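You operate a simulated robot arm through the tools that you are given. There is no shell and no other tool. Be economical: measure what you need, move in short steps, check, and stop when the job is done.

The job below is to be done with a simulated two-armed robot. You get a single attempt, and the scene is never put back.

Task
Pick up the red felt roll with one hand, pass it to the other hand and put it on the upper tape shelf.
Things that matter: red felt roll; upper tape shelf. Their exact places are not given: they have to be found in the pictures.

Only the result counts: the job must be done as asked and must still hold three seconds after the hand-in. Knocking over, shifting, dropping, spilling or breaking anything else fails it.

Robot
Two 6-joint arms with two-finger grippers on one trunk, on a base that drives. Base frame: it is fixed to the floor where the robot stands at the start and does not move with it; the origin is under the middle of the robot, x ahead of it, y to its left, z up. Units: m, rad, N and s.
The left shoulder is at the start at [0.03, 0.178, 0.888], the right one opposite. With the tool pointing down near the work surface each hand reaches from about 0.1 to 0.84 m from the robot's upright axis, wherever it stands, measured 20 degrees to its own side. Places, roughly: red felt roll [1, 3.25, 0.75]; upper tape shelf (119x23 cm) [1.24, 3.38, 1.68]. Payload 2.54 kg a hand.
Tool frame (each hand has its own): the origin (TCP) lies between the finger pads and is the grasp point; the fingertips stand 0.03 m ahead of it; z points along the fingers, y is the line along which they close. The gripper opens to 0.116 m. The gripper's body begins 0.095 m behind the TCP.
Orientation is told as [roll, pitch, yaw] about the base's x, y, z axes, in that order, counted from this pose: with the fingers straight down and closing along the base's y, the tool's x points along the base's -x, its y along +y and its z along -z.

Tools
- The arms move only by the tool drive_tool. It takes "left_steps", "right_steps" or both (then of equal length, played together; a hand with none holds still); each is a list that holds one entry, the list of rows, each a list of 7 numbers: the closure, from 0 (fully open) to 1 (shut), then the shift along the base's x, y, z in units of 30 mm (1.0 is 30 mm), then the turn, a rotation vector about the base's x, y, z in units of 6 degrees (1.0 is 6 degrees). In form: [[[claw, tx, ty, tz, wx, wy, wz], ...]]. A call has 1 to 12 rows; each row shifts and turns the commanded pose from where the row before left it. A call with a number of a shift or a turn outside -1 to 1 is refused whole. A row lasts 0.2 s, in which the tool goes at most 0.05 m and 0.15 rad; a call with a longer step from one row to the next is refused whole, and so is a gripper value outside its range. Where a pose cannot be reached the arm comes as near as it can. A force on the tool above 40 N (or 10 N above the force at the start of the call, whichever is more), or a blocked arm, ends the call early, and 0.2 s more pass. Each finger travels about 0.153 m/s and halts on what it meets, pressing with about 43 N; the grip force reading is that of the motor and also rises with nothing between the fingers. The clock runs only during rows and for 0.2 s after the last one: add rows that do not move to give the fingers time. The reply holds the time, the measured pose of the TCP, the force on the tool along the base axes, the opening and the grip force, in the units named above and with some noise, with the torque about the TCP (base axes, N m) and any sound that the robot's microphone picked up.
- Cameras (640 x 400 px; columns grow to the right, rows downward): "scene" is now at [0.0634, 0.001, 1.6342]; the picture's right is [-0.04, -1.00, 0.00], its down [-0.67, 0.02, -0.74] and it looks along [0.74, -0.03, -0.67] (base axes); focal length 256 px, centre (320, 200). "left" rides on the left gripper at [0.069, 0.015, -0.122] in its tool frame; the picture's right is [-0.21, 0.98, 0.00], its down [-0.83, -0.18, -0.53] and it looks along [-0.52, -0.11, 0.85] (tool axes); focal length 251 px, centre (320, 200). "right" rides on the right gripper at [0.069, -0.015, -0.122] in its tool frame; the picture's right is [0.21, 0.98, 0.00], its down [-0.83, 0.18, -0.53] and it looks along [-0.52, 0.11, 0.85] (tool axes); focal length 251 px, centre (320, 200).
- camera(camera): a new picture of that camera. The clock stands still meanwhile.
- slide_trunk(by): slides the trunk up (or, below 0, down) by that many m; the arms and the scene camera ride with it, the base frame stays. It gives what a move gives, with no picture.
- steer(legs): drives the robot by 1 to 6 legs, each [ahead, left, turn to the left] in m, m and rad, along the robot's own axes; the way and the turn of a leg run together, so that a leg with both is an arc; at most 1.5 m and 3.142 rad a leg. The arms and the cameras ride along, it lands a little off, and it stops where it bumps. It gives what a move gives.
- aim_head(pan, tilt): turns the head with the scene camera to pan (to the left, within 2.496 rad either way) and tilt (down, from -0.506 to 1.204), counted from straight ahead of the robot. It gives what a move gives.
- locate(camera, pixels): there is no depth. For up to 12 entries [column, row, z] of the newest picture of that camera ("zoom" is the newest enlarged one), the place [x, y] in the base frame at which the ray of that pixel passes the height z, good to about 0.002 m, but the place of the scene camera against the robot may be out by one fixed shift of up to 0.025 m in any direction. The clock stands still meanwhile.
- close_up(camera, box): a new picture of the part [left, top, right, bottom] of that camera's present view, enlarged. The clock stands still meanwhile.
- close_job(): hands the job in; it is judged then, once.

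Go step by step. Measure first, check grasps and placings, and put right what went wrong. The budget is 90 turns and 72 pictures, counting those below and the enlarged ones. Unless the task says otherwise, let go and move clear before handing in, and close with one line.

The tools are called after "Emit:" as name(argument=value, ...) on one line, values as JSON. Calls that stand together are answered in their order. drive_tool: Moves the arms, as the interface text tells. Its arguments: {"type":"object","properties":{"left_steps":{"type":"array"},"right_steps":{"type":"array"}},"required":[]} The other tools are called the same way: slide_trunk (by) slides the trunk up or down; steer (legs) drives the base; aim_head (pan, tilt) turns the head that bears the scene camera; camera (camera) takes a picture; locate (camera, pixels) gives the place at which the rays of pixels pass given heights; close_up (camera, box) takes an enlarged picture of a part of a camera's view; close_job () hands the job in.

At the start:

```text
t: 0.0
left_position: [0.4626, 0.2232, 1.0616]
left_ee_rot: [0.0, 0.0, 0.0]
left_wrist_force: [-0.5, -0.1, 0.2]
left_torque: [0.02, -0.03, 0.01]
left_grip_width: 0.1157
left_grasp_force: 0.1
right_position: [0.5056, -0.1909, 1.0418]
right_ee_rot: [0.001, -0.002, -0.001]
right_wrist_force: [0.2, 0.4, 0.1]
right_torque: [-0.01, -0.01, -0.01]
right_grip_width: 0.1162
right_grasp_force: 0.1
trunk travel left (down, up): [-0.1, 0.44]
robot x, y, heading: [-0.0003, -0.0019, -0.004]
head pan, tilt: [-0.035, 0.731]
```

scene: 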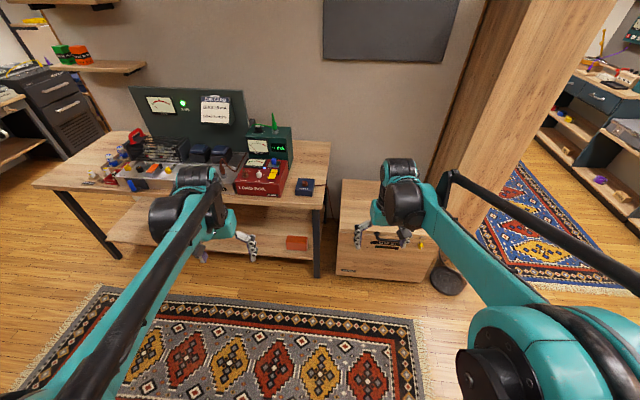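
right: 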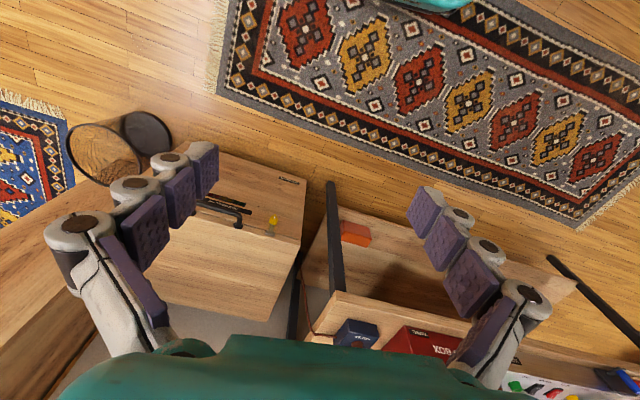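
left: 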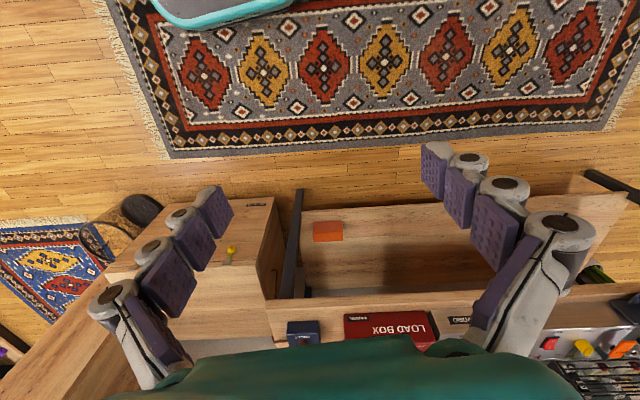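

The start view shows a workbench ahead and shelving at the far left (60,60); the roll and shelf lie about 3.3 m to my left. I'll turn the head left to see the way.

Emit:
aim_head(pan=1.2, tilt=0.35)

Emit:
camera(camera="scene")

```text
t: 1.4
left_position: [0.4612, 0.2227, 1.0616]
left_ee_rot: [0.0, -0.001, 0.001]
left_wrist_force: [0.0, -0.4, 0.3]
left_torque: [-0.03, -0.02, -0.03]
left_grip_width: 0.116
left_grasp_force: 0.1
right_position: [0.5058, -0.1898, 1.0418]
right_ee_rot: [0.0, -0.001, 0.001]
right_wrist_force: [0.7, 0.4, 0.6]
right_torque: [0.03, 0.01, 0.0]
right_grip_width: 0.1161
right_grasp_force: 0.0
trunk travel left (down, up): [-0.1, 0.44]
robot x, y, heading: [0.0016, -0.0008, -0.001]
head pan, tilt: [1.201, 0.351]
```

```text
68 pictures are left
```

scene: 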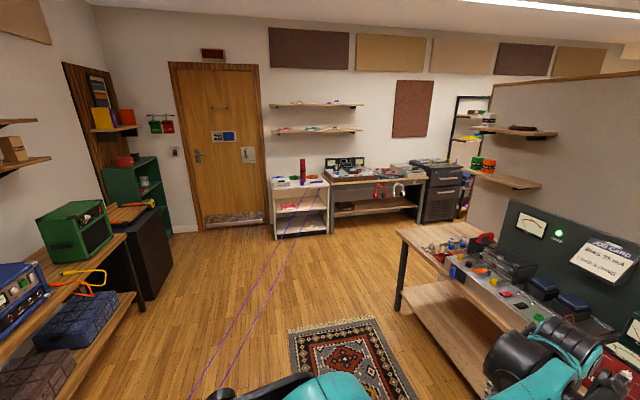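

The red roll stands at (303,170) on a white cabinet, with two shelves above it at (315,104) and (315,130). I'll enlarge it and check the purple lines on the floor.

Emit:
close_up(camera="scene", box=[240, 80, 460, 250])

Emit:
close_up(camera="scene", box=[160, 220, 360, 400])

Emit:
locate(camera="scene", pixels=[[303, 181, 0.7], [275, 238, 0], [328, 233, 0], [418, 220, 0], [190, 398, 0], [278, 258, 0], [398, 310, 0], [140, 300, 0], [170, 265, 0]])

```text
2.35 times, centred on (350, 165) of scene
```

zoom: 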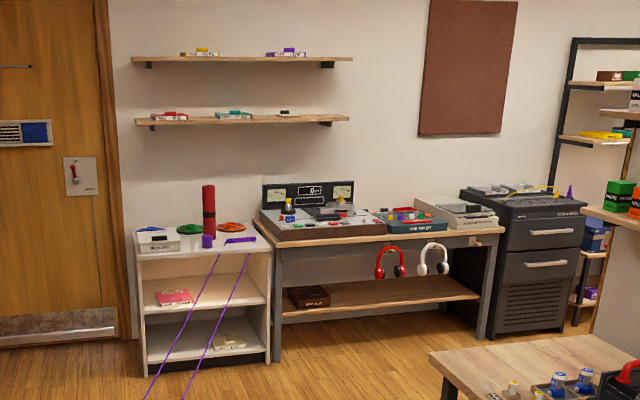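

```text
2.22 times, centred on (260, 310) of scene
```

zoom: 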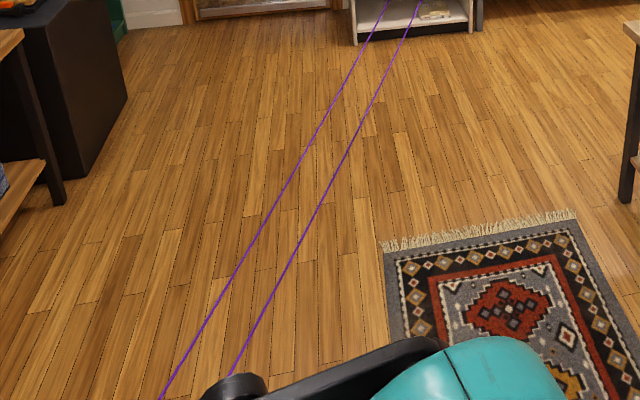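

```text
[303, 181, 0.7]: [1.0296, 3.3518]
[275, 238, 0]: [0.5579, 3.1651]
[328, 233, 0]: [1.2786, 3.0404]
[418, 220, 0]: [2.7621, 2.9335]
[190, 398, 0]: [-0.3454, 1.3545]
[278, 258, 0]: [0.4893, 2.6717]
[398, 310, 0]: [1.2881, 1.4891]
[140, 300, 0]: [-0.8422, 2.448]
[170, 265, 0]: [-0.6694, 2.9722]
```

The lines run from purple things on the cabinet's front edge toward me, so they may be cords hanging in the air. I'll look further left and down to see where they end.

Emit:
aim_head(pan=1.9, tilt=0.7)

Emit:
camera(camera="scene")

```text
t: 2.5
left_position: [0.4611, 0.2232, 1.062]
left_ee_rot: [0.001, 0.0, 0.001]
left_wrist_force: [0.1, -0.1, 0.9]
left_torque: [0.02, 0.0, -0.05]
left_grip_width: 0.1159
left_grasp_force: 0.1
right_position: [0.506, -0.1908, 1.043]
right_ee_rot: [0.0, 0.0, 0.0]
right_wrist_force: [-0.7, -0.8, 0.1]
right_torque: [0.04, 0.03, -0.04]
right_grip_width: 0.1161
right_grasp_force: 0.0
trunk travel left (down, up): [-0.1, 0.44]
robot x, y, heading: [0.0033, -0.0032, -0.003]
head pan, tilt: [1.901, 0.7]
```

```text
65 pictures are left
```

scene: 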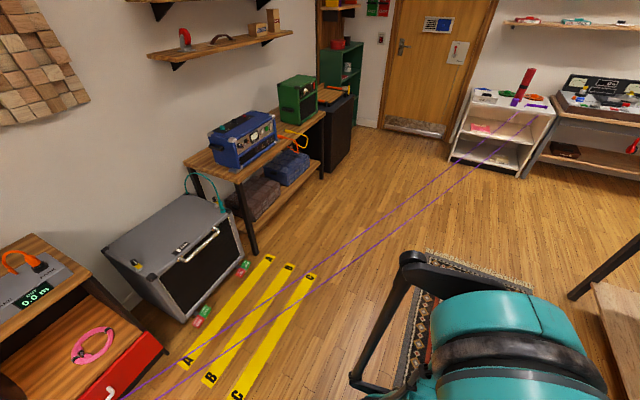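

The lines go on past (120,395) to something behind-left of me. I'll pan further.

Emit:
aim_head(pan=2.49, tilt=0.75)

Emit:
camera(camera="scene")

```text
t: 3.5
left_position: [0.4629, 0.2224, 1.0613]
left_ee_rot: [0.001, -0.001, 0.0]
left_wrist_force: [-0.3, -0.3, 0.3]
left_torque: [-0.02, 0.0, 0.0]
left_grip_width: 0.116
left_grasp_force: 0.1
right_position: [0.5059, -0.1902, 1.0412]
right_ee_rot: [0.002, -0.001, -0.001]
right_wrist_force: [0.2, 0.1, -0.3]
right_torque: [0.02, -0.01, -0.02]
right_grip_width: 0.1162
right_grasp_force: 0.0
trunk travel left (down, up): [-0.1, 0.44]
robot x, y, heading: [0.0003, 0.0005, 0.003]
head pan, tilt: [2.491, 0.75]
```

```text
64 pictures are left
```

scene: 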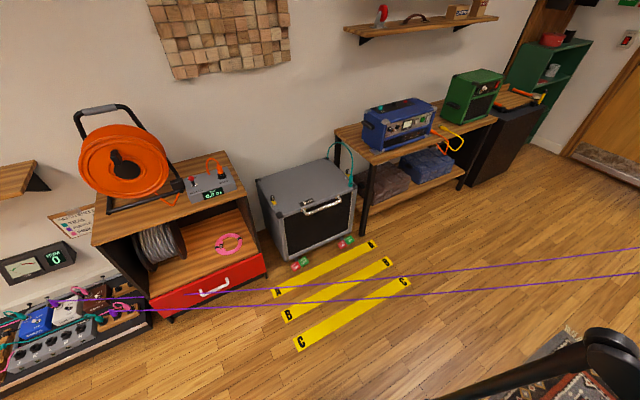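

The purple lines are taut cables running from the pedal board (about 30,310) to the cabinet front. I'll stay on their right (+x) side: turn left, go 1.2 m, then go diagonally to about (1.2,2.2).

Emit:
steer(legs=[[0, 0, 1.571], [1.2, 0, 0], [1.0, -1.2, 0]])

Emit:
aim_head(pan=0, tilt=0.5)

Emit:
camera(camera="scene")

```text
refused: leg 3 is longer than a leg can be; nothing moved
```

```text
t: 5.7
left_position: [0.4619, 0.223, 1.0619]
left_ee_rot: [0.001, 0.0, 0.001]
left_wrist_force: [0.5, -1.0, -0.6]
left_torque: [-0.03, 0.0, -0.02]
left_grip_width: 0.1161
left_grasp_force: 0.1
right_position: [0.505, -0.1906, 1.0422]
right_ee_rot: [0.0, 0.0, 0.0]
right_wrist_force: [0.3, -0.4, -0.7]
right_torque: [-0.03, 0.01, -0.03]
right_grip_width: 0.1159
right_grasp_force: 0.0
trunk travel left (down, up): [-0.1, 0.44]
robot x, y, heading: [0.0001, -0.0035, 0.001]
head pan, tilt: [0.0, 0.499]
```

```text
63 pictures are left
```

scene: 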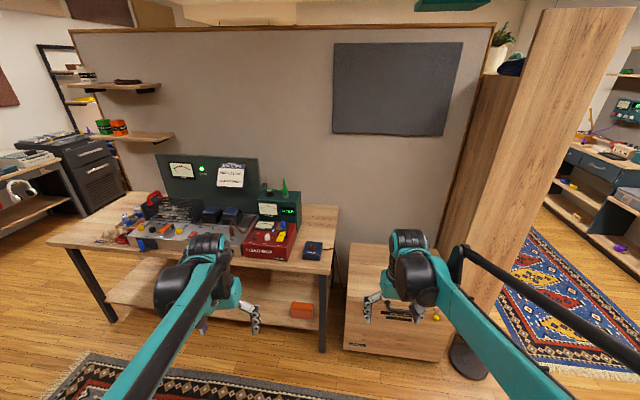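

The third leg was too long, so nothing moved; I'll split the diagonal in two.

Emit:
steer(legs=[[0, 0, 1.571], [1.2, 0, 0], [0.5, -0.6, 0], [0.5, -0.6, 0]])

Emit:
camera(camera="scene")

```text
t: 23.2
left_position: [0.9761, 2.6535, 1.0617]
left_ee_rot: [0.0, 0.0, 1.575]
left_wrist_force: [-0.4, -0.5, 0.9]
left_torque: [0.03, 0.03, 0.0]
left_grip_width: 0.1159
left_grasp_force: 0.1
right_position: [1.3903, 2.6993, 1.0414]
right_ee_rot: [0.0, 0.001, 1.574]
right_wrist_force: [-0.3, 0.9, 0.0]
right_torque: [0.01, -0.04, -0.03]
right_grip_width: 0.1158
right_grasp_force: 0.0
trunk travel left (down, up): [-0.1, 0.44]
robot x, y, heading: [1.1992, 2.1927, 1.576]
head pan, tilt: [0.0, 0.499]
```

```text
62 pictures are left
```

scene: 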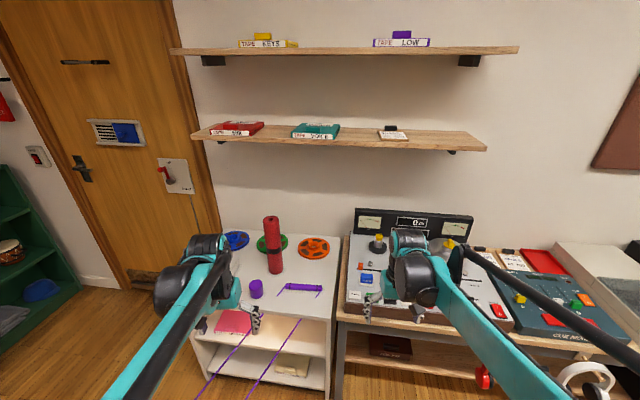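

The scene now shows the roll standing at (272,245), with purple pieces at its front, (256,288) and (300,288). The upper shelf at (345,50) carries two tapes at (268,42) and (402,42), and it is free in between. I'll zoom in.

Emit:
close_up(camera="scene", box=[190, 190, 350, 400])

Emit:
close_up(camera="scene", box=[170, 20, 530, 170])

Emit:
locate(camera="scene", pixels=[[277, 272, 0.7], [271, 218, 0.95], [257, 297, 0.7], [300, 290, 0.7], [192, 315, 0.7], [330, 318, 0.7], [230, 235, 0.7], [336, 238, 0.7], [345, 55, 1.68], [268, 46, 1.7], [402, 46, 1.7], [340, 150, 1.45]])

```text
1.90 times, centred on (270, 295) of scene
```

zoom: 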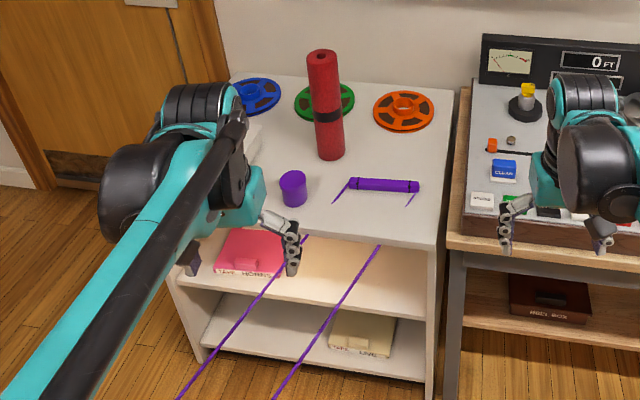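

```text
1.78 times, centred on (350, 95) of scene
```

zoom: 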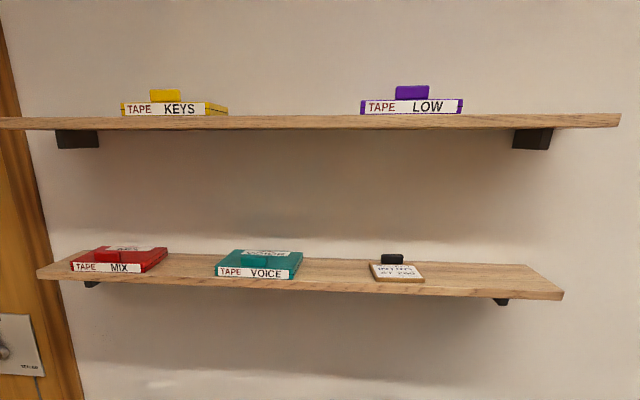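

```text
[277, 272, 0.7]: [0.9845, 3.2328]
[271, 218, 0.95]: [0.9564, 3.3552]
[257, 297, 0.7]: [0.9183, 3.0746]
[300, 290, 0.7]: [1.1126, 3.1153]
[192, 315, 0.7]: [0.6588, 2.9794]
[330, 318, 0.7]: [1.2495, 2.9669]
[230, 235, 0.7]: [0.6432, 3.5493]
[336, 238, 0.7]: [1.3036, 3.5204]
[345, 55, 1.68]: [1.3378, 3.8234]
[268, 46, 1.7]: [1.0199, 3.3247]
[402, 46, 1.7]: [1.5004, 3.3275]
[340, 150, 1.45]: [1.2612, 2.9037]
```

The roll's base is near (0.985,3.25) and looks about 0.3 m tall; the upper shelf's gap between the tapes lies around x=1.25. Plan: the left hand grasps the roll's top from above, then the right hand takes the middle from the front and places it. I'll raise the trunk a little and drive ahead.

Emit:
slide_trunk(by=0.12)

Emit:
steer(legs=[[0.3, 0, -0.005]])

Emit:
aim_head(pan=0.2, tilt=0.75)

Emit:
camera(camera="scene")

Emit:
camera(camera="left")

```text
t: 24.7
left_position: [0.9755, 2.6534, 1.1813]
left_ee_rot: [0.0, 0.001, 1.574]
left_wrist_force: [-0.7, -0.4, 0.0]
left_torque: [0.01, 0.0, -0.01]
left_grip_width: 0.1157
left_grasp_force: 0.1
right_position: [1.389, 2.6987, 1.1615]
right_ee_rot: [0.001, 0.002, 1.574]
right_wrist_force: [0.2, -0.3, -0.4]
right_torque: [-0.02, -0.02, -0.02]
right_grip_width: 0.1159
right_grasp_force: 0.0
trunk travel left (down, up): [-0.22, 0.32]
robot x, y, heading: [1.1998, 2.1893, 1.569]
head pan, tilt: [0.0, 0.499]
```

```text
t: 26.8
left_position: [0.9782, 2.9549, 1.1814]
left_ee_rot: [0.001, 0.0, 1.567]
left_wrist_force: [0.0, 0.4, -0.2]
left_torque: [-0.04, 0.03, -0.01]
left_grip_width: 0.116
left_grasp_force: 0.1
right_position: [1.3935, 2.9968, 1.1621]
right_ee_rot: [0.001, 0.0, 1.567]
right_wrist_force: [-0.4, 0.4, -0.2]
right_torque: [0.01, -0.03, -0.04]
right_grip_width: 0.1161
right_grasp_force: 0.0
trunk travel left (down, up): [-0.22, 0.32]
robot x, y, heading: [1.1986, 2.4927, 1.567]
head pan, tilt: [0.0, 0.499]
```

```text
t: 27.5
left_position: [0.9787, 2.9529, 1.1818]
left_ee_rot: [0.001, 0.0, 1.569]
left_wrist_force: [-0.4, -0.6, -0.3]
left_torque: [0.03, 0.0, 0.03]
left_grip_width: 0.1158
left_grasp_force: 0.1
right_position: [1.3924, 2.9961, 1.1629]
right_ee_rot: [-0.001, 0.0, 1.566]
right_wrist_force: [-0.7, 1.0, -0.7]
right_torque: [0.03, 0.02, -0.01]
right_grip_width: 0.1162
right_grasp_force: 0.1
trunk travel left (down, up): [-0.22, 0.32]
robot x, y, heading: [1.2016, 2.491, 1.572]
head pan, tilt: [0.201, 0.75]
```

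```text
59 pictures are left
```

scene: 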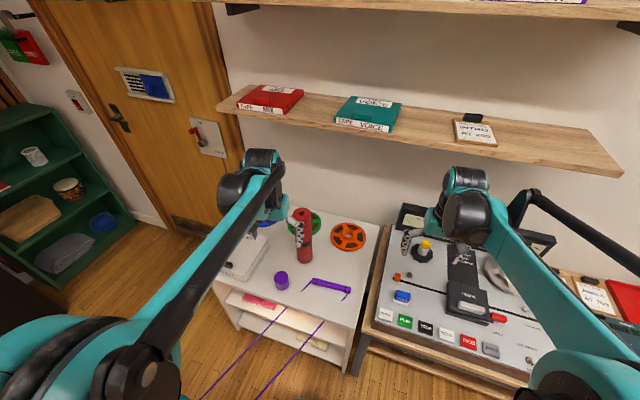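

```text
58 pictures are left
```

left: 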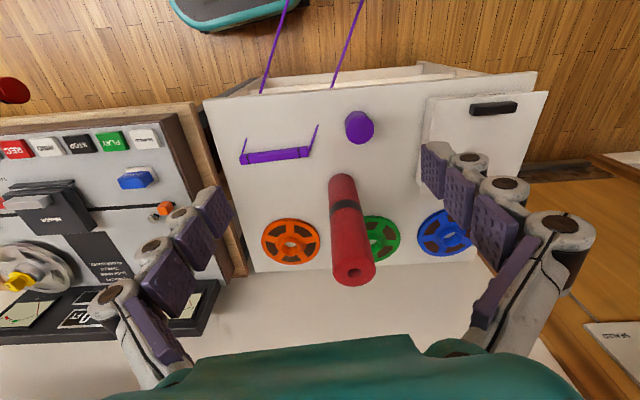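

The left-hand camera sees the roll well: base around (341,180), top hole at (353,271). I'll locate them at several heights and compare against a second view after a small move.

Emit:
locate(camera="left", pixels=[[353, 271, 0.85], [353, 271, 0.9], [353, 271, 0.95], [353, 271, 1.0], [341, 180, 0.65], [341, 180, 0.7], [341, 180, 0.75], [332, 272, 0.9], [375, 266, 0.9], [355, 285, 0.9]])

Emit:
drive_tool(left_steps=[[[0, 0, 1, 0, 0, 0, 0], [0, 0, 1, 0, 0, 0, 0], [0, 0, 1, 0, 0, 0, 0], [0, 0, 1, 0, 0, 0, 0]]])

Emit:
camera(camera="left")

```text
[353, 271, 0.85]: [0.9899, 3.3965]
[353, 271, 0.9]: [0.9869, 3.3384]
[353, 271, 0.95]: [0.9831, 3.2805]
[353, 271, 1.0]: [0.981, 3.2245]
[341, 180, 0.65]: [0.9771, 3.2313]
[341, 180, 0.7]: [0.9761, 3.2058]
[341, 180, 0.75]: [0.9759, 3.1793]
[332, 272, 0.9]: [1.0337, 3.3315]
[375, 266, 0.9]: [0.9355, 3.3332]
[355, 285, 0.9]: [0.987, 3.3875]
```

```text
t: 28.5
left_position: [0.9779, 3.0749, 1.1813]
left_ee_rot: [0.0, 0.0, 1.569]
left_wrist_force: [0.2, 0.3, -0.9]
left_torque: [-0.04, 0.02, 0.01]
left_grip_width: 0.1159
left_grasp_force: 0.1
right_position: [1.3932, 2.9968, 1.1614]
right_ee_rot: [0.0, 0.001, 1.568]
right_wrist_force: [0.2, -0.4, -0.1]
right_torque: [0.0, 0.0, 0.01]
right_grip_width: 0.1159
right_grasp_force: 0.0
trunk travel left (down, up): [-0.22, 0.32]
robot x, y, heading: [1.1998, 2.4883, 1.569]
head pan, tilt: [0.201, 0.75]
```

```text
57 pictures are left
```

left: 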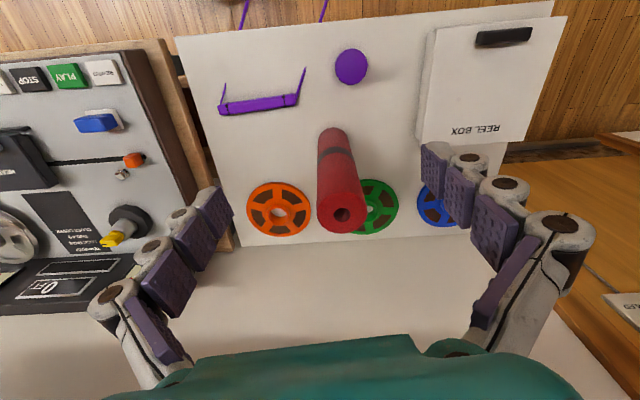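

Emit:
locate(camera="left", pixels=[[342, 214, 0.9], [342, 214, 0.95], [342, 214, 1.0], [332, 132, 0.65], [332, 132, 0.7], [332, 132, 0.75], [317, 214, 0.95], [366, 208, 0.95], [350, 83, 0.7], [260, 105, 0.7], [305, 68, 0.7]])

```text
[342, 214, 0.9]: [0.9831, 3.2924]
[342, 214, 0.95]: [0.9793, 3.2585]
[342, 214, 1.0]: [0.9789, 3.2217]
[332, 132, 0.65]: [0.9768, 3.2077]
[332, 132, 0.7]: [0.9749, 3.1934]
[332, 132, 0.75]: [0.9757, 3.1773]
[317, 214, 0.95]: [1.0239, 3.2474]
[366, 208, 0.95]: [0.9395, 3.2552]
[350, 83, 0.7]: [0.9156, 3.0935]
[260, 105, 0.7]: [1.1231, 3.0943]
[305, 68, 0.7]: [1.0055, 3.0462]
```

Triangulating the two views puts the roll's top at about (0.980,3.222,1.00) and its base at z≈0.75, with a diameter of about 0.075. I'll lower to tip height 1.03 first so the wrist stays below the lower shelf, then move over the roll and check.

Emit:
drive_tool(left_steps=[[[0, 0, 0, -1, 0, 0, 0], [0, 0, 0, -1, 0, 0, 0], [0, 0, 0, -1, 0, 0, 0], [0, 0, 0, -0.7, 0, 0, 0], [0, 0.07, 1, 0, 0, 0, 0], [0, 0, 1, 0, 0, 0, 0], [0, 0, 1, 0, 0, 0, 0], [0, 0, 1, 0, 0, 0, 0], [0, 0, 0.9, 0, 0, 0, 0]]])

Emit:
camera(camera="left")

Emit:
camera(camera="scene")

```text
t: 30.5
left_position: [0.9795, 3.2212, 1.0709]
left_ee_rot: [0.0, 0.0, 1.567]
left_wrist_force: [-0.3, 0.0, 0.0]
left_torque: [0.02, -0.02, -0.03]
left_grip_width: 0.1163
left_grasp_force: 0.0
right_position: [1.3936, 2.9966, 1.1623]
right_ee_rot: [0.0, 0.002, 1.566]
right_wrist_force: [0.3, -0.3, 0.4]
right_torque: [0.0, -0.04, -0.01]
right_grip_width: 0.1157
right_grasp_force: 0.0
trunk travel left (down, up): [-0.22, 0.32]
robot x, y, heading: [1.1983, 2.4879, 1.564]
head pan, tilt: [0.201, 0.75]
```

```text
56 pictures are left
```

left: 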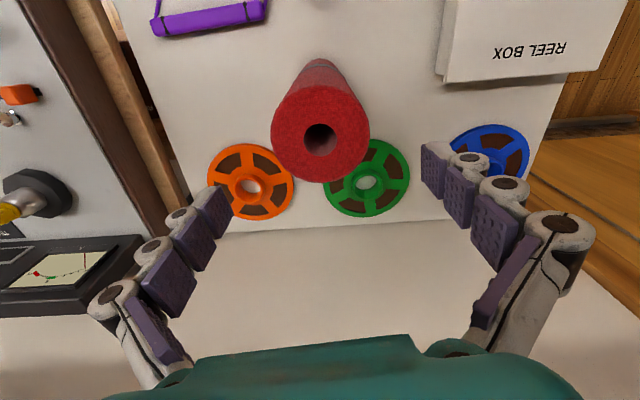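

```text
55 pictures are left
```

scene: 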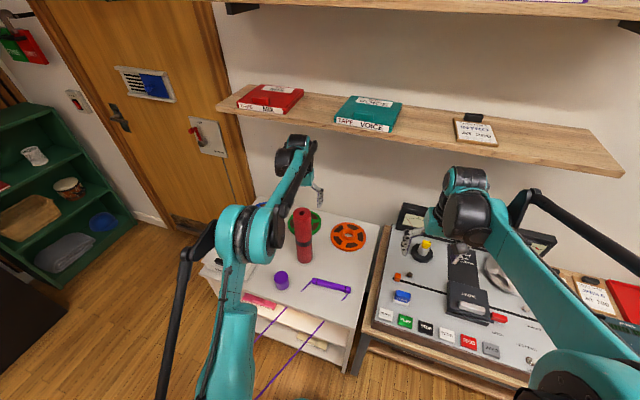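

The roll's top is at (320,140) in the left view, so I'll locate it at a height of about 1.0.

Emit:
locate(camera="left", pixels=[[320, 137, 0.98], [320, 137, 1.0], [320, 137, 1.02], [272, 130, 1.0], [369, 130, 1.0], [320, 183, 1.0], [318, 80, 1.0]])

```text
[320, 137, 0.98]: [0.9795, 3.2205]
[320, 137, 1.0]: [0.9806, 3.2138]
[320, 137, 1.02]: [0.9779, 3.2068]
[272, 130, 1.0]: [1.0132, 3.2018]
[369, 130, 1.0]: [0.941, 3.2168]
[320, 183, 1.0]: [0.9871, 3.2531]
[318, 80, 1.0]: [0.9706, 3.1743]
```

The roll's centre is about (0.978,3.213), diameter 0.075, almost under the TCP. I'll go down to z≈0.96 and close.

Emit:
drive_tool(left_steps=[[[0, -0.03, -0.25, -0.5, 0, 0, 0], [0, 0, 0, -1, 0, 0, 0], [0, 0, 0, -1, 0, 0, 0], [0, 0, 0, -1, 0, 0, 0], [0, 0, 0, -0.2, 0, 0, 0], [0.3, 0, 0, 0, 0, 0, 0], [0.6, 0, 0, 0, 0, 0, 0], [0.8, 0, 0, 0, 0, 0, 0], [0.8, 0, 0, 0, 0, 0, 0]]])

Emit:
camera(camera="left")

```text
t: 32.5
left_position: [0.978, 3.2122, 0.9596]
left_ee_rot: [0.0, 0.001, 1.568]
left_wrist_force: [-1.2, -0.1, 1.1]
left_torque: [0.08, 0.07, 0.0]
left_grip_width: 0.07
left_grasp_force: 42.7
right_position: [1.3932, 2.9953, 1.1622]
right_ee_rot: [0.0, 0.001, 1.567]
right_wrist_force: [-0.2, 0.0, -0.4]
right_torque: [-0.02, -0.02, 0.0]
right_grip_width: 0.1161
right_grasp_force: 0.1
trunk travel left (down, up): [-0.22, 0.32]
robot x, y, heading: [1.1962, 2.491, 1.565]
head pan, tilt: [0.201, 0.75]
```

```text
54 pictures are left
```

left: 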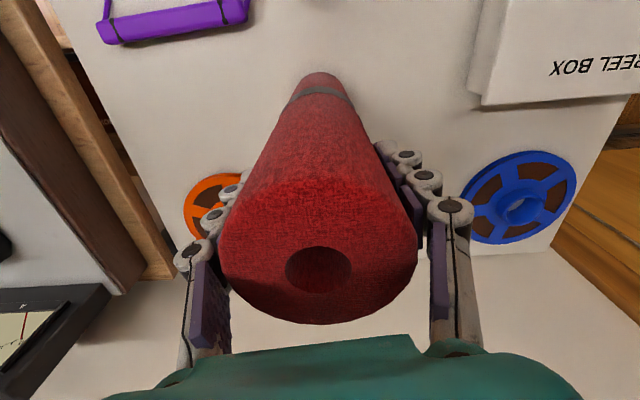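

The left fingers hold the roll, with width 0.070 and force 43. I'll lift 0.1 m, then draw it back toward the robot.

Emit:
drive_tool(left_steps=[[[0.9, 0, 0, 0.3, 0, 0, 0], [0.9, 0, 0, 0.6, 0, 0, 0], [0.9, 0, 0, 0.8, 0, 0, 0], [0.9, 0, 0, 0.8, 0, 0, 0], [0.9, 0, 0, 0.8, 0, 0, 0], [0.9, 0, -0.5, 0.3, 0, 0, 0], [0.9, 0, -0.9, 0, 0, 0, 0], [0.9, 0, -0.9, 0, 0, 0, 0], [0.9, 0, -0.9, 0, 0, 0, 0], [0.9, 0, -0.5, 0, 0, 0, 0]]])

Emit:
camera(camera="scene")

```text
t: 34.7
left_position: [0.9794, 3.1021, 1.0678]
left_ee_rot: [0.0, -0.001, 1.568]
left_wrist_force: [0.6, -1.0, -2.8]
left_torque: [0.03, 0.02, -0.02]
left_grip_width: 0.07
left_grasp_force: 42.9
right_position: [1.3931, 2.9953, 1.1622]
right_ee_rot: [0.0, 0.0, 1.566]
right_wrist_force: [0.0, 0.4, -0.1]
right_torque: [0.01, -0.02, 0.02]
right_grip_width: 0.116
right_grasp_force: 0.1
trunk travel left (down, up): [-0.22, 0.32]
robot x, y, heading: [1.2006, 2.4905, 1.564]
head pan, tilt: [0.201, 0.75]
```

```text
53 pictures are left
```

scene: 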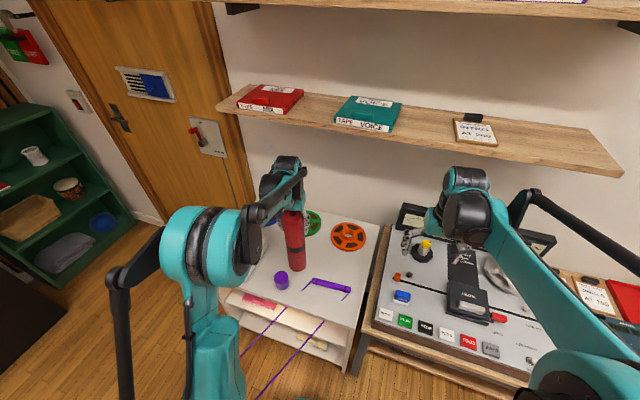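

The roll is lifted with a steady grip (about 0.3 kg). I'll back the base off for room, then bring the roll to the middle while the right hand turns to point ahead.

Emit:
steer(legs=[[-0.4, 0, 0]])

Emit:
drive_tool(left_steps=[[[0.9, 0.8, 0, 0, 0, 0, 0], [0.9, 0.8, 0, 0, 0, 0, 0], [0.9, 0.8, 0, 0, 0, 0, 0], [0.9, 0.8, 0, 0, 0, 0, 0], [0.9, 0.8, 0, 0, 0, 0, 0], [0.9, 0.5, 0, 0, 0, 0, 0], [0.9, 0, 0, 0.7, 0, 0, 0], [0.9, 0, 0, 0.7, 0, 0, 0], [0.9, 0, 0, 0.7, 0, 0, 0], [0.9, 0, 0, 0, 0, 0, 0], [0.9, 0, 0, 0, 0, 0, 0], [0.9, 0, 0, 0, 0, 0, 0]]], right_steps=[[[0, 0, -1, 0, 1, 0, 0], [0, 0, -1, 0, 1, 0, 0], [0, 0, -1, 0, 1, 0, 0], [0, 0, -1, 0, 1, 0, 0], [0, 0, 0, 0, 1, 0, 0], [0, 0, 0, 0, 1, 0, 0], [0, 0, 0, 0, 1, 0, 0], [0, 0, 0, 0, 1, 0, 0], [0, 0, 0, 0, 1, 0, 0], [0, 0, 0, 0, 1, 0, 0], [0, 0, 0, 0, 1, 0, 0], [0, 0, 0, 0, 1, 0, 0]]])

Emit:
camera(camera="scene")

```text
t: 37.2
left_position: [0.9797, 2.7022, 1.0687]
left_ee_rot: [0.001, 0.001, 1.565]
left_wrist_force: [0.2, -1.2, -3.2]
left_torque: [0.04, -0.04, 0.0]
left_grip_width: 0.0699
left_grasp_force: 43.2
right_position: [1.3922, 2.5945, 1.1623]
right_ee_rot: [0.0, 0.0, 1.567]
right_wrist_force: [-0.5, -0.3, -0.5]
right_torque: [0.02, 0.02, 0.02]
right_grip_width: 0.116
right_grasp_force: 0.0
trunk travel left (down, up): [-0.22, 0.32]
robot x, y, heading: [1.2, 2.0904, 1.568]
head pan, tilt: [0.201, 0.75]
```

```text
t: 40.0
left_position: [1.1136, 2.7021, 1.132]
left_ee_rot: [0.001, -0.002, 1.567]
left_wrist_force: [0.3, -0.6, -3.1]
left_torque: [0.04, 0.01, 0.01]
left_grip_width: 0.0699
left_grasp_force: 42.6
right_position: [1.3945, 2.494, 1.1882]
right_ee_rot: [0.015, -1.26, 1.556]
right_wrist_force: [0.7, -0.1, 0.5]
right_torque: [-0.01, -0.01, 0.01]
right_grip_width: 0.1161
right_grasp_force: 0.1
trunk travel left (down, up): [-0.22, 0.32]
robot x, y, heading: [1.1988, 2.0899, 1.564]
head pan, tilt: [0.201, 0.75]
stopped in row 12 (right hand): the arm was blocked; the commanded pose is now the measured one
```

```text
52 pictures are left
```

scene: 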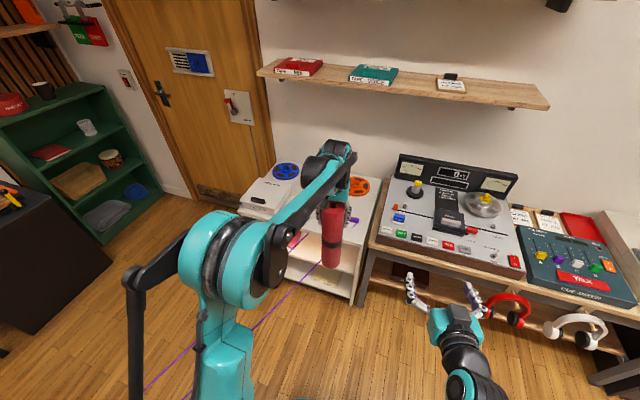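

The right hand got to about 72° before the folded arm blocked it. I'll extend it forward while finishing the turn.

Emit:
drive_tool(right_steps=[[[0, 0, 0.8, 0, 0, 0, 0], [0, 0, 0.8, 0, 0, 0, 0], [0, 0, 0.8, -0.3, 0, 0, 0], [0, 0, 0.8, -0.3, 1, 0, 0], [0, 0, 0.4, -0.3, 1, 0, 0], [0, 0, 0, -0.3, 0.98, 0, 0], [0, 0, 0, -0.3, 0, 0, 0]]])

```text
t: 41.6
left_position: [1.1153, 2.7035, 1.1316]
left_ee_rot: [-0.001, 0.0, 1.566]
left_wrist_force: [0.4, 0.6, -3.3]
left_torque: [0.02, 0.01, -0.01]
left_grip_width: 0.0698
left_grasp_force: 42.4
right_position: [1.3925, 2.6109, 1.1953]
right_ee_rot: [0.288, -1.552, 1.29]
right_wrist_force: [0.3, 0.2, -0.7]
right_torque: [0.01, 0.0, 0.02]
right_grip_width: 0.116
right_grasp_force: 0.1
right hand out of reach, approached as far as the arm can: row 5, 6, 7
trunk travel left (down, up): [-0.22, 0.32]
robot x, y, heading: [1.1966, 2.0906, 1.567]
head pan, tilt: [0.201, 0.75]
```

The right hand is close to pointing ahead, but the pose is still too folded. I'll move both hands further ahead, where the right arm can straighten out.

Emit:
drive_tool(left_steps=[[[0.9, 0, 0.8, 0, 0, 0, 0], [0.9, 0, 0.8, 0, 0, 0, 0], [0.9, 0, 0.8, 0, 0, 0, 0], [0.9, 0, 0.8, 0, 0, 0, 0], [0.9, 0, 0.8, 0, 0, 0, 0], [0.9, 0, 0.7, 0, 0, 0, 0]]], right_steps=[[[0, 0, 0.8, 0, 0, 0, 0], [0, 0, 0.8, 0, 0, 0, 0], [0, 0, 0.8, 0, 0, 0, 0], [0, 0, 0.8, -0.5, 0, 0, 0], [0, 0, 0, -0.5, 0, 0, 0], [0, 0, 0, 0, 0, 0, 0]]])

Emit:
camera(camera="right")

Emit:
camera(camera="scene")

```text
t: 43.0
left_position: [1.1145, 2.845, 1.1306]
left_ee_rot: [0.0, 0.0, 1.566]
left_wrist_force: [-0.1, 1.0, -4.2]
left_torque: [-0.02, -0.02, -0.01]
left_grip_width: 0.0696
left_grasp_force: 42.7
right_position: [1.3929, 2.7079, 1.1651]
right_ee_rot: [1.232, -1.566, 0.335]
right_wrist_force: [0.0, 0.5, 0.0]
right_torque: [0.03, 0.01, -0.02]
right_grip_width: 0.1159
right_grasp_force: 0.1
trunk travel left (down, up): [-0.22, 0.32]
robot x, y, heading: [1.1981, 2.0892, 1.566]
head pan, tilt: [0.201, 0.75]
```

```text
51 pictures are left
```

right: 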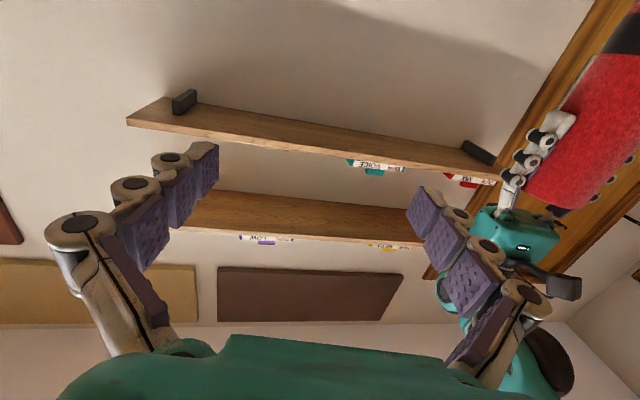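

```text
50 pictures are left
```

scene: 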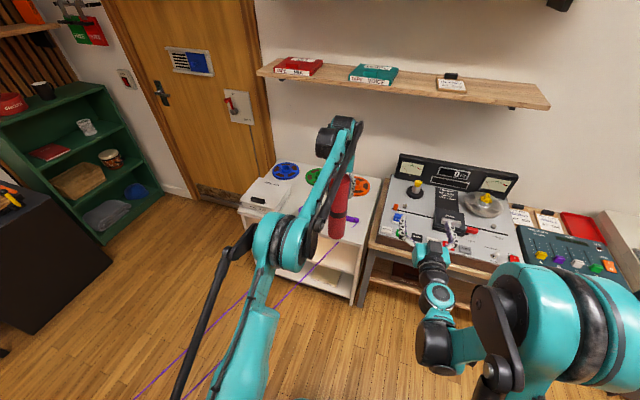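

The right hand now points ahead, with the roll at the upper right of its view. I'll bring the roll to x≈1.195, lower the right hand to z≈1.03 (10 cm below the left TCP), and line it up in front of the roll.

Emit:
drive_tool(left_steps=[[[0.9, 0.9, 0, 0, 0, 0, 0], [0.9, 0.9, 0, 0, 0, 0, 0], [0.9, 0.9, 0, 0, 0, 0, 0], [0.9, 0, 0, 0, 0, 0, 0], [0.9, 0, 0, 0, 0, 0, 0], [0.9, 0, 0, 0, 0, 0, 0], [0.9, 0, 0, 0, 0, 0, 0], [0.9, 0, 0, 0, 0, 0, 0], [0.9, 0, 0, 0, 0, 0, 0], [0.9, 0, 0, 0, 0, 0, 0]]], right_steps=[[[0, 0, 0, -0.9, 0, 0, 0], [0, 0, 0, -0.9, 0, 0, 0], [0, 0, 0, -0.9, 0, 0, 0], [0, 0, 0, -0.9, 0, 0, 0], [0, -0.4, 0, -0.9, 0, 0, 0], [0, -1, 0, 0, 0, 0, 0], [0, -1, 0, 0, 0, 0, 0], [0, -1, 0, 0, 0, 0, 0], [0, -1, 0, 0, 0, 0, 0], [0, -1, 0, 0, 0, 0, 0]]])

Emit:
camera(camera="right")

Emit:
camera(camera="scene")

```text
t: 45.2
left_position: [1.1953, 2.8437, 1.1302]
left_ee_rot: [0.0, 0.0, 1.565]
left_wrist_force: [0.3, -0.4, -3.7]
left_torque: [0.01, -0.03, 0.0]
left_grip_width: 0.0697
left_grasp_force: 42.8
right_position: [1.2339, 2.7689, 1.1219]
right_ee_rot: [1.436, -1.564, 0.133]
right_wrist_force: [0.9, -0.5, 0.3]
right_torque: [-0.01, 0.0, -0.03]
right_grip_width: 0.116
right_grasp_force: 0.0
right hand out of reach, approached as far as the arm can: row 1, 2, 3, 4, 5
trunk travel left (down, up): [-0.22, 0.32]
robot x, y, heading: [1.1977, 2.0914, 1.566]
head pan, tilt: [0.201, 0.75]
```

```text
49 pictures are left
```

right: 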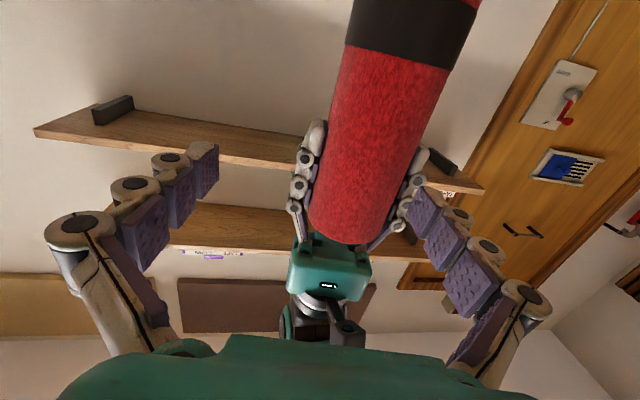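

```text
48 pictures are left
```

scene: 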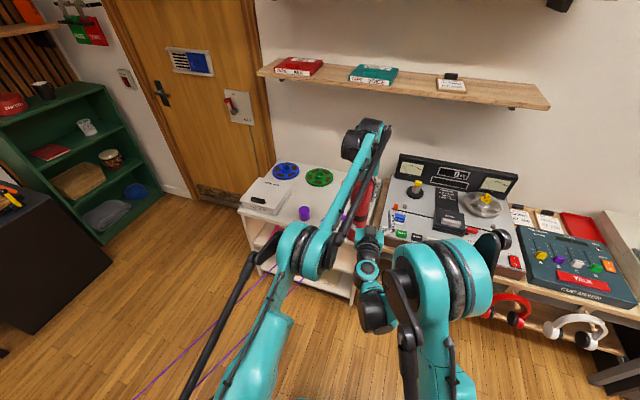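

The right hand cannot go below z≈1.12 in this pose, and its tips are near the roll. I'll raise the left hand by 12 cm instead and draw the right hand back slightly.

Emit:
drive_tool(left_steps=[[[0.9, 0, 0, 0.4, 0, 0, 0], [0.9, 0, 0, 0.8, 0, 0, 0], [0.9, 0, 0, 0.8, 0, 0, 0], [0.9, 0, 0, 0.8, 0, 0, 0], [0.9, 0, 0, 0.8, 0, 0, 0], [0.9, 0, 0, 0.6, 0, 0, 0], [0.9, 0, 0, 0, 0, 0, 0]]], right_steps=[[[0, 0, -0.6, 0, 0, 0, 0], [0, 0, -0.6, 0.3, 0, 0, 0], [0, 0, 0, 0.3, 0, 0, 0], [0, 0, 0, 0.2, 0, 0, 0], [0, -0.6, 0, 0, 0, 0, 0], [0, -0.6, 0, 0, 0, 0, 0], [0, 0, 0, 0, 0, 0, 0]]])

Emit:
camera(camera="right")

Emit:
camera(camera="scene")

```text
t: 46.8
left_position: [1.1892, 2.8136, 1.2224]
left_ee_rot: [0.0, 0.0, 1.565]
left_wrist_force: [0.2, -1.0, -3.5]
left_torque: [0.0, 0.03, -0.01]
left_grip_width: 0.0698
left_grasp_force: 42.6
left hand out of reach, approached as far as the arm can: row 2, 3, 4, 5
right_position: [1.1973, 2.7332, 1.1473]
right_ee_rot: [1.599, -1.564, -0.031]
right_wrist_force: [0.4, -0.4, 0.0]
right_torque: [0.04, 0.01, 0.0]
right_grip_width: 0.116
right_grasp_force: 0.1
trunk travel left (down, up): [-0.22, 0.32]
robot x, y, heading: [1.1977, 2.0867, 1.567]
head pan, tilt: [0.201, 0.75]
```

```text
47 pictures are left
```

right: 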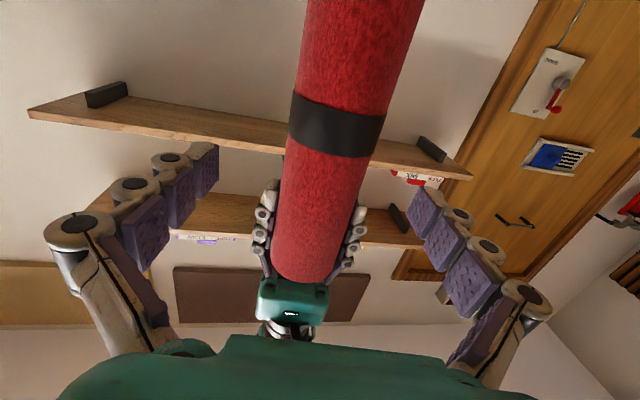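

```text
46 pictures are left
```

scene: 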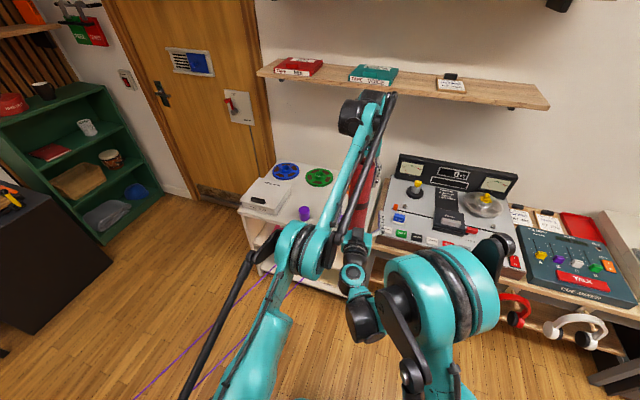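

The left hand stopped at (1.189,2.814,1.222), its reach limit, and the right hand is at (1.197,2.733,1.147), aligned in front of the roll's middle. I'll lower the right hand 1.5 cm, approach 8 cm and close.

Emit:
drive_tool(right_steps=[[[0, -0.25, 0.5, -0.5, 0, 0, 0], [0, 0, 0.6, 0, 0, 0, 0], [0, 0, 0.6, 0, 0, 0, 0], [0, 0, 0.6, 0, 0, 0, 0], [0, 0, 0.4, 0, 0, 0, 0], [0, 0, 0, 0, 0, 0, 0]]])

Emit:
camera(camera="right")

```text
t: 48.2
left_position: [1.1886, 2.8135, 1.2209]
left_ee_rot: [0.0, 0.0, 1.566]
left_wrist_force: [0.4, -0.3, -2.9]
left_torque: [-0.01, -0.01, 0.01]
left_grip_width: 0.0696
left_grasp_force: 43.3
right_position: [1.1897, 2.8155, 1.1305]
right_ee_rot: [1.466, -1.565, 0.102]
right_wrist_force: [-0.6, -0.6, 0.1]
right_torque: [-0.01, 0.01, -0.01]
right_grip_width: 0.1158
right_grasp_force: 0.0
trunk travel left (down, up): [-0.22, 0.32]
robot x, y, heading: [1.1983, 2.091, 1.566]
head pan, tilt: [0.201, 0.75]
```

```text
45 pictures are left
```

right: 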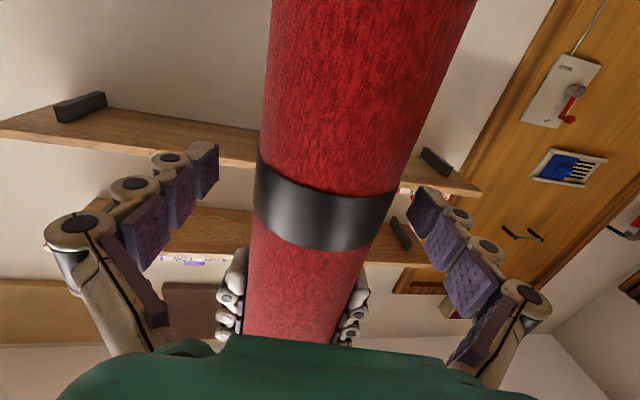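

The roll lies between the right fingers, at (1.190,2.815). I'll close the right hand.

Emit:
drive_tool(right_steps=[[[0.3, 0, 0, 0, 0, 0, 0], [0.6, 0, 0, 0, 0, 0, 0], [0.9, 0, 0, 0, 0, 0, 0], [0.9, 0, 0, 0, 0, 0, 0]]])

```text
t: 49.2
left_position: [1.1873, 2.8153, 1.2204]
left_ee_rot: [-0.001, -0.002, 1.564]
left_wrist_force: [7.4, 10.0, 0.6]
left_torque: [0.56, 0.06, -0.38]
left_grip_width: 0.0696
left_grasp_force: 42.8
right_position: [1.1891, 2.8138, 1.1308]
right_ee_rot: [1.431, -1.566, 0.138]
right_wrist_force: [-7.6, -10.0, -0.8]
right_torque: [0.26, -0.69, 0.41]
right_grip_width: 0.0684
right_grasp_force: 42.3
trunk travel left (down, up): [-0.22, 0.32]
robot x, y, heading: [1.1991, 2.0896, 1.566]
head pan, tilt: [0.201, 0.75]
```

Both hands hold the roll (0.0696 and 0.0684, about 43 N each). I'll open the left hand, then slide it back (-y) and up, its fingers passing on either side of the roll.

Emit:
drive_tool(left_steps=[[[0.4, 0, 0, 0, 0, 0, 0], [0, 0, 0, 0, 0, 0, 0], [0, 0, 0, 0, 0, 0, 0]]])

Emit:
camera(camera="left")

```text
t: 50.0
left_position: [1.188, 2.8152, 1.221]
left_ee_rot: [0.0, 0.0, 1.565]
left_wrist_force: [0.3, 0.6, -0.7]
left_torque: [0.0, 0.0, -0.03]
left_grip_width: 0.1158
left_grasp_force: 0.2
right_position: [1.1881, 2.8149, 1.1297]
right_ee_rot: [1.429, -1.565, 0.142]
right_wrist_force: [0.0, 0.1, -0.9]
right_torque: [-0.04, 0.01, -0.03]
right_grip_width: 0.0684
right_grasp_force: 43.2
trunk travel left (down, up): [-0.22, 0.32]
robot x, y, heading: [1.2014, 2.0908, 1.564]
head pan, tilt: [0.201, 0.75]
```

```text
44 pictures are left
```

left: 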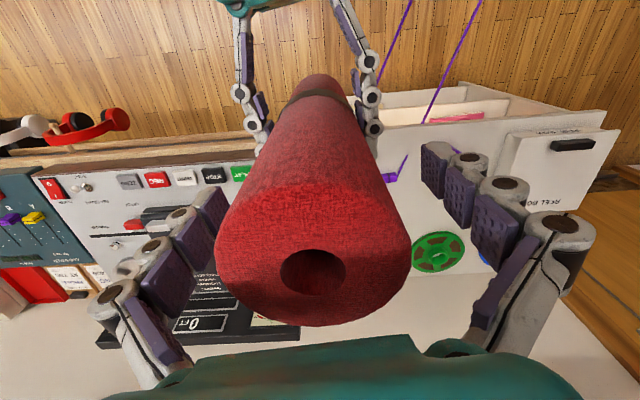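

The left hand is open and the roll stays in the right hand. I'll back the left hand out along -y and up.

Emit:
drive_tool(left_steps=[[[0, 0, -0.5, 0.1, 0, 0, 0], [0, 0, -0.5, 0.3, 0, 0, 0], [0, 0, -0.5, 0.4, 0, 0, 0], [0, 0, -0.5, 0.5, 0, 0, 0], [0, 0, -0.5, 0.5, 0, 0, 0], [0, -0.5, -0.5, 0.5, 0, 0, 0], [0, -0.8, -0.5, 0.2, 0, 0, 0], [0, -1, 0, 0, 0, 0, 0], [0, -1, 0, 0, 0, 0, 0], [0, -1, 0, 0, 0, 0, 0]]])

Emit:
camera(camera="scene")

```text
t: 52.2
left_position: [1.0582, 2.7112, 1.2947]
left_ee_rot: [-0.002, -0.001, 1.565]
left_wrist_force: [-0.9, 0.7, -0.4]
left_torque: [-0.01, -0.04, 0.01]
left_grip_width: 0.1159
left_grasp_force: 0.1
right_position: [1.1896, 2.815, 1.1307]
right_ee_rot: [1.378, -1.564, 0.191]
right_wrist_force: [0.8, 0.3, -0.8]
right_torque: [0.01, 0.03, -0.03]
right_grip_width: 0.0683
right_grasp_force: 43.0
trunk travel left (down, up): [-0.22, 0.32]
robot x, y, heading: [1.1971, 2.0878, 1.566]
head pan, tilt: [0.201, 0.75]
```

```text
43 pictures are left
```

scene: 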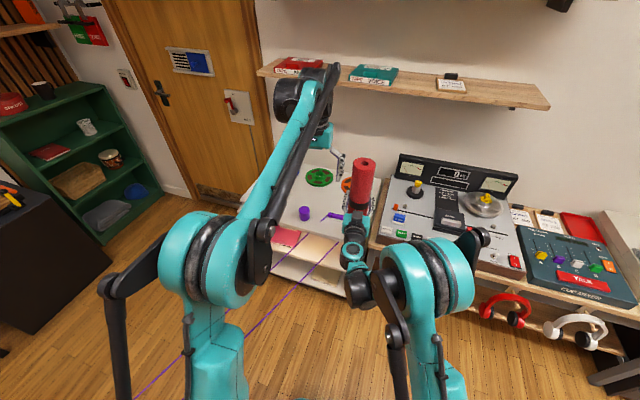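

The handover is done: the right hand alone holds the roll at (365,180). I'll pull the left hand back and down out of the way, then raise the trunk fully while standing clear of the shelves.

Emit:
drive_tool(left_steps=[[[0, -0.8, -0.8, 0, 0, 0, 0], [0, -0.8, -0.8, -0.3, 0, 0, 0], [0, -0.8, -0.8, -0.5, 0, 0, 0], [0, -0.5, -0.8, -0.8, 0, 0, 0], [0, 0, -0.8, -0.8, 0, 0, 0], [0, 0, -0.8, -0.8, 0, 0, 0], [0, 0, -0.5, -0.8, 0, 0, 0], [0, 0, 0, -0.8, 0, 0, 0]]])

Emit:
slide_trunk(by=0.318)

Emit:
aim_head(pan=0, tilt=0.3)

Emit:
camera(camera="scene")

```text
t: 54.0
left_position: [0.9719, 2.5529, 1.1514]
left_ee_rot: [0.0, 0.0, 1.565]
left_wrist_force: [0.3, -0.2, 0.9]
left_torque: [-0.02, 0.03, -0.01]
left_grip_width: 0.1157
left_grasp_force: 0.0
right_position: [1.19, 2.8151, 1.1294]
right_ee_rot: [1.346, -1.565, 0.223]
right_wrist_force: [-0.3, 0.4, 0.0]
right_torque: [0.02, 0.03, 0.01]
right_grip_width: 0.0682
right_grasp_force: 43.1
trunk travel left (down, up): [-0.22, 0.32]
robot x, y, heading: [1.1974, 2.0873, 1.571]
head pan, tilt: [0.201, 0.75]
```

```text
t: 57.2
left_position: [0.9729, 2.5517, 1.4696]
left_ee_rot: [0.0, -0.001, 1.566]
left_wrist_force: [-0.2, -0.2, 0.3]
left_torque: [0.02, 0.0, -0.02]
left_grip_width: 0.1164
left_grasp_force: 0.0
right_position: [1.1899, 2.8135, 1.4486]
right_ee_rot: [1.438, -1.565, 0.131]
right_wrist_force: [-0.3, 0.4, -3.4]
right_torque: [0.03, -0.02, -0.02]
right_grip_width: 0.0685
right_grasp_force: 43.5
trunk travel left (down, up): [-0.538, 0.002]
robot x, y, heading: [1.2008, 2.089, 1.563]
head pan, tilt: [0.201, 0.75]
```

```text
t: 58.1
left_position: [0.9727, 2.5516, 1.4698]
left_ee_rot: [0.001, 0.0, 1.566]
left_wrist_force: [-0.1, 0.5, -0.4]
left_torque: [0.0, -0.01, 0.03]
left_grip_width: 0.1161
left_grasp_force: 0.1
right_position: [1.1902, 2.8148, 1.4497]
right_ee_rot: [1.453, -1.564, 0.118]
right_wrist_force: [0.1, -0.2, -3.1]
right_torque: [0.02, -0.02, -0.02]
right_grip_width: 0.0684
right_grasp_force: 43.0
trunk travel left (down, up): [-0.538, 0.002]
robot x, y, heading: [1.1974, 2.0916, 1.569]
head pan, tilt: [0.0, 0.3]
```

```text
42 pictures are left
```

scene: 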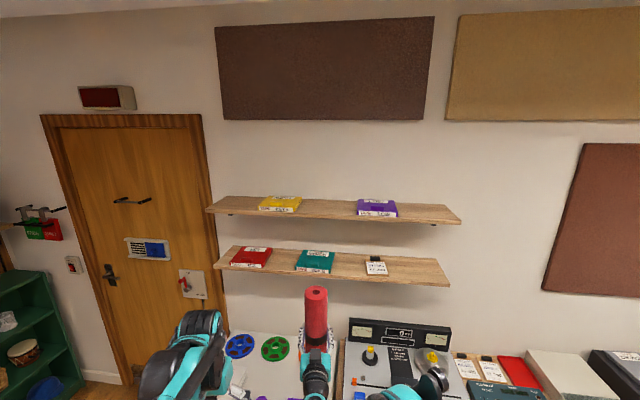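

Now the scene camera sees the upper shelf from above, with a free space between the yellow tape (280,203) and the purple one (377,207). I'll locate the edges.

Emit:
close_up(camera="scene", box=[190, 170, 480, 350])

Emit:
locate(camera="scene", pixels=[[208, 209, 1.68], [460, 222, 1.68], [330, 218, 1.68], [330, 201, 1.68], [300, 211, 1.68], [359, 214, 1.68], [215, 267, 1.45], [449, 285, 1.45], [449, 285, 1.4], [317, 291, 1.58]])

```text
2.21 times, centred on (335, 260) of scene
```

zoom: 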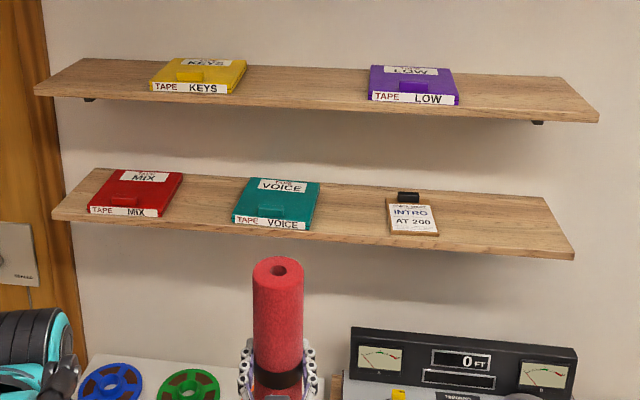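

```text
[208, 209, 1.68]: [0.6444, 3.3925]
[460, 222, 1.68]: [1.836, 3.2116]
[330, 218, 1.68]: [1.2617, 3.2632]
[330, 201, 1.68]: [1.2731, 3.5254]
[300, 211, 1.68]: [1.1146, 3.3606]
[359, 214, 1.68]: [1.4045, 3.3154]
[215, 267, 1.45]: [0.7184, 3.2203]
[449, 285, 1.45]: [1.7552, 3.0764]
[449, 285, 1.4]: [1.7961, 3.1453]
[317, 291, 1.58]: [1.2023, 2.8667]
```

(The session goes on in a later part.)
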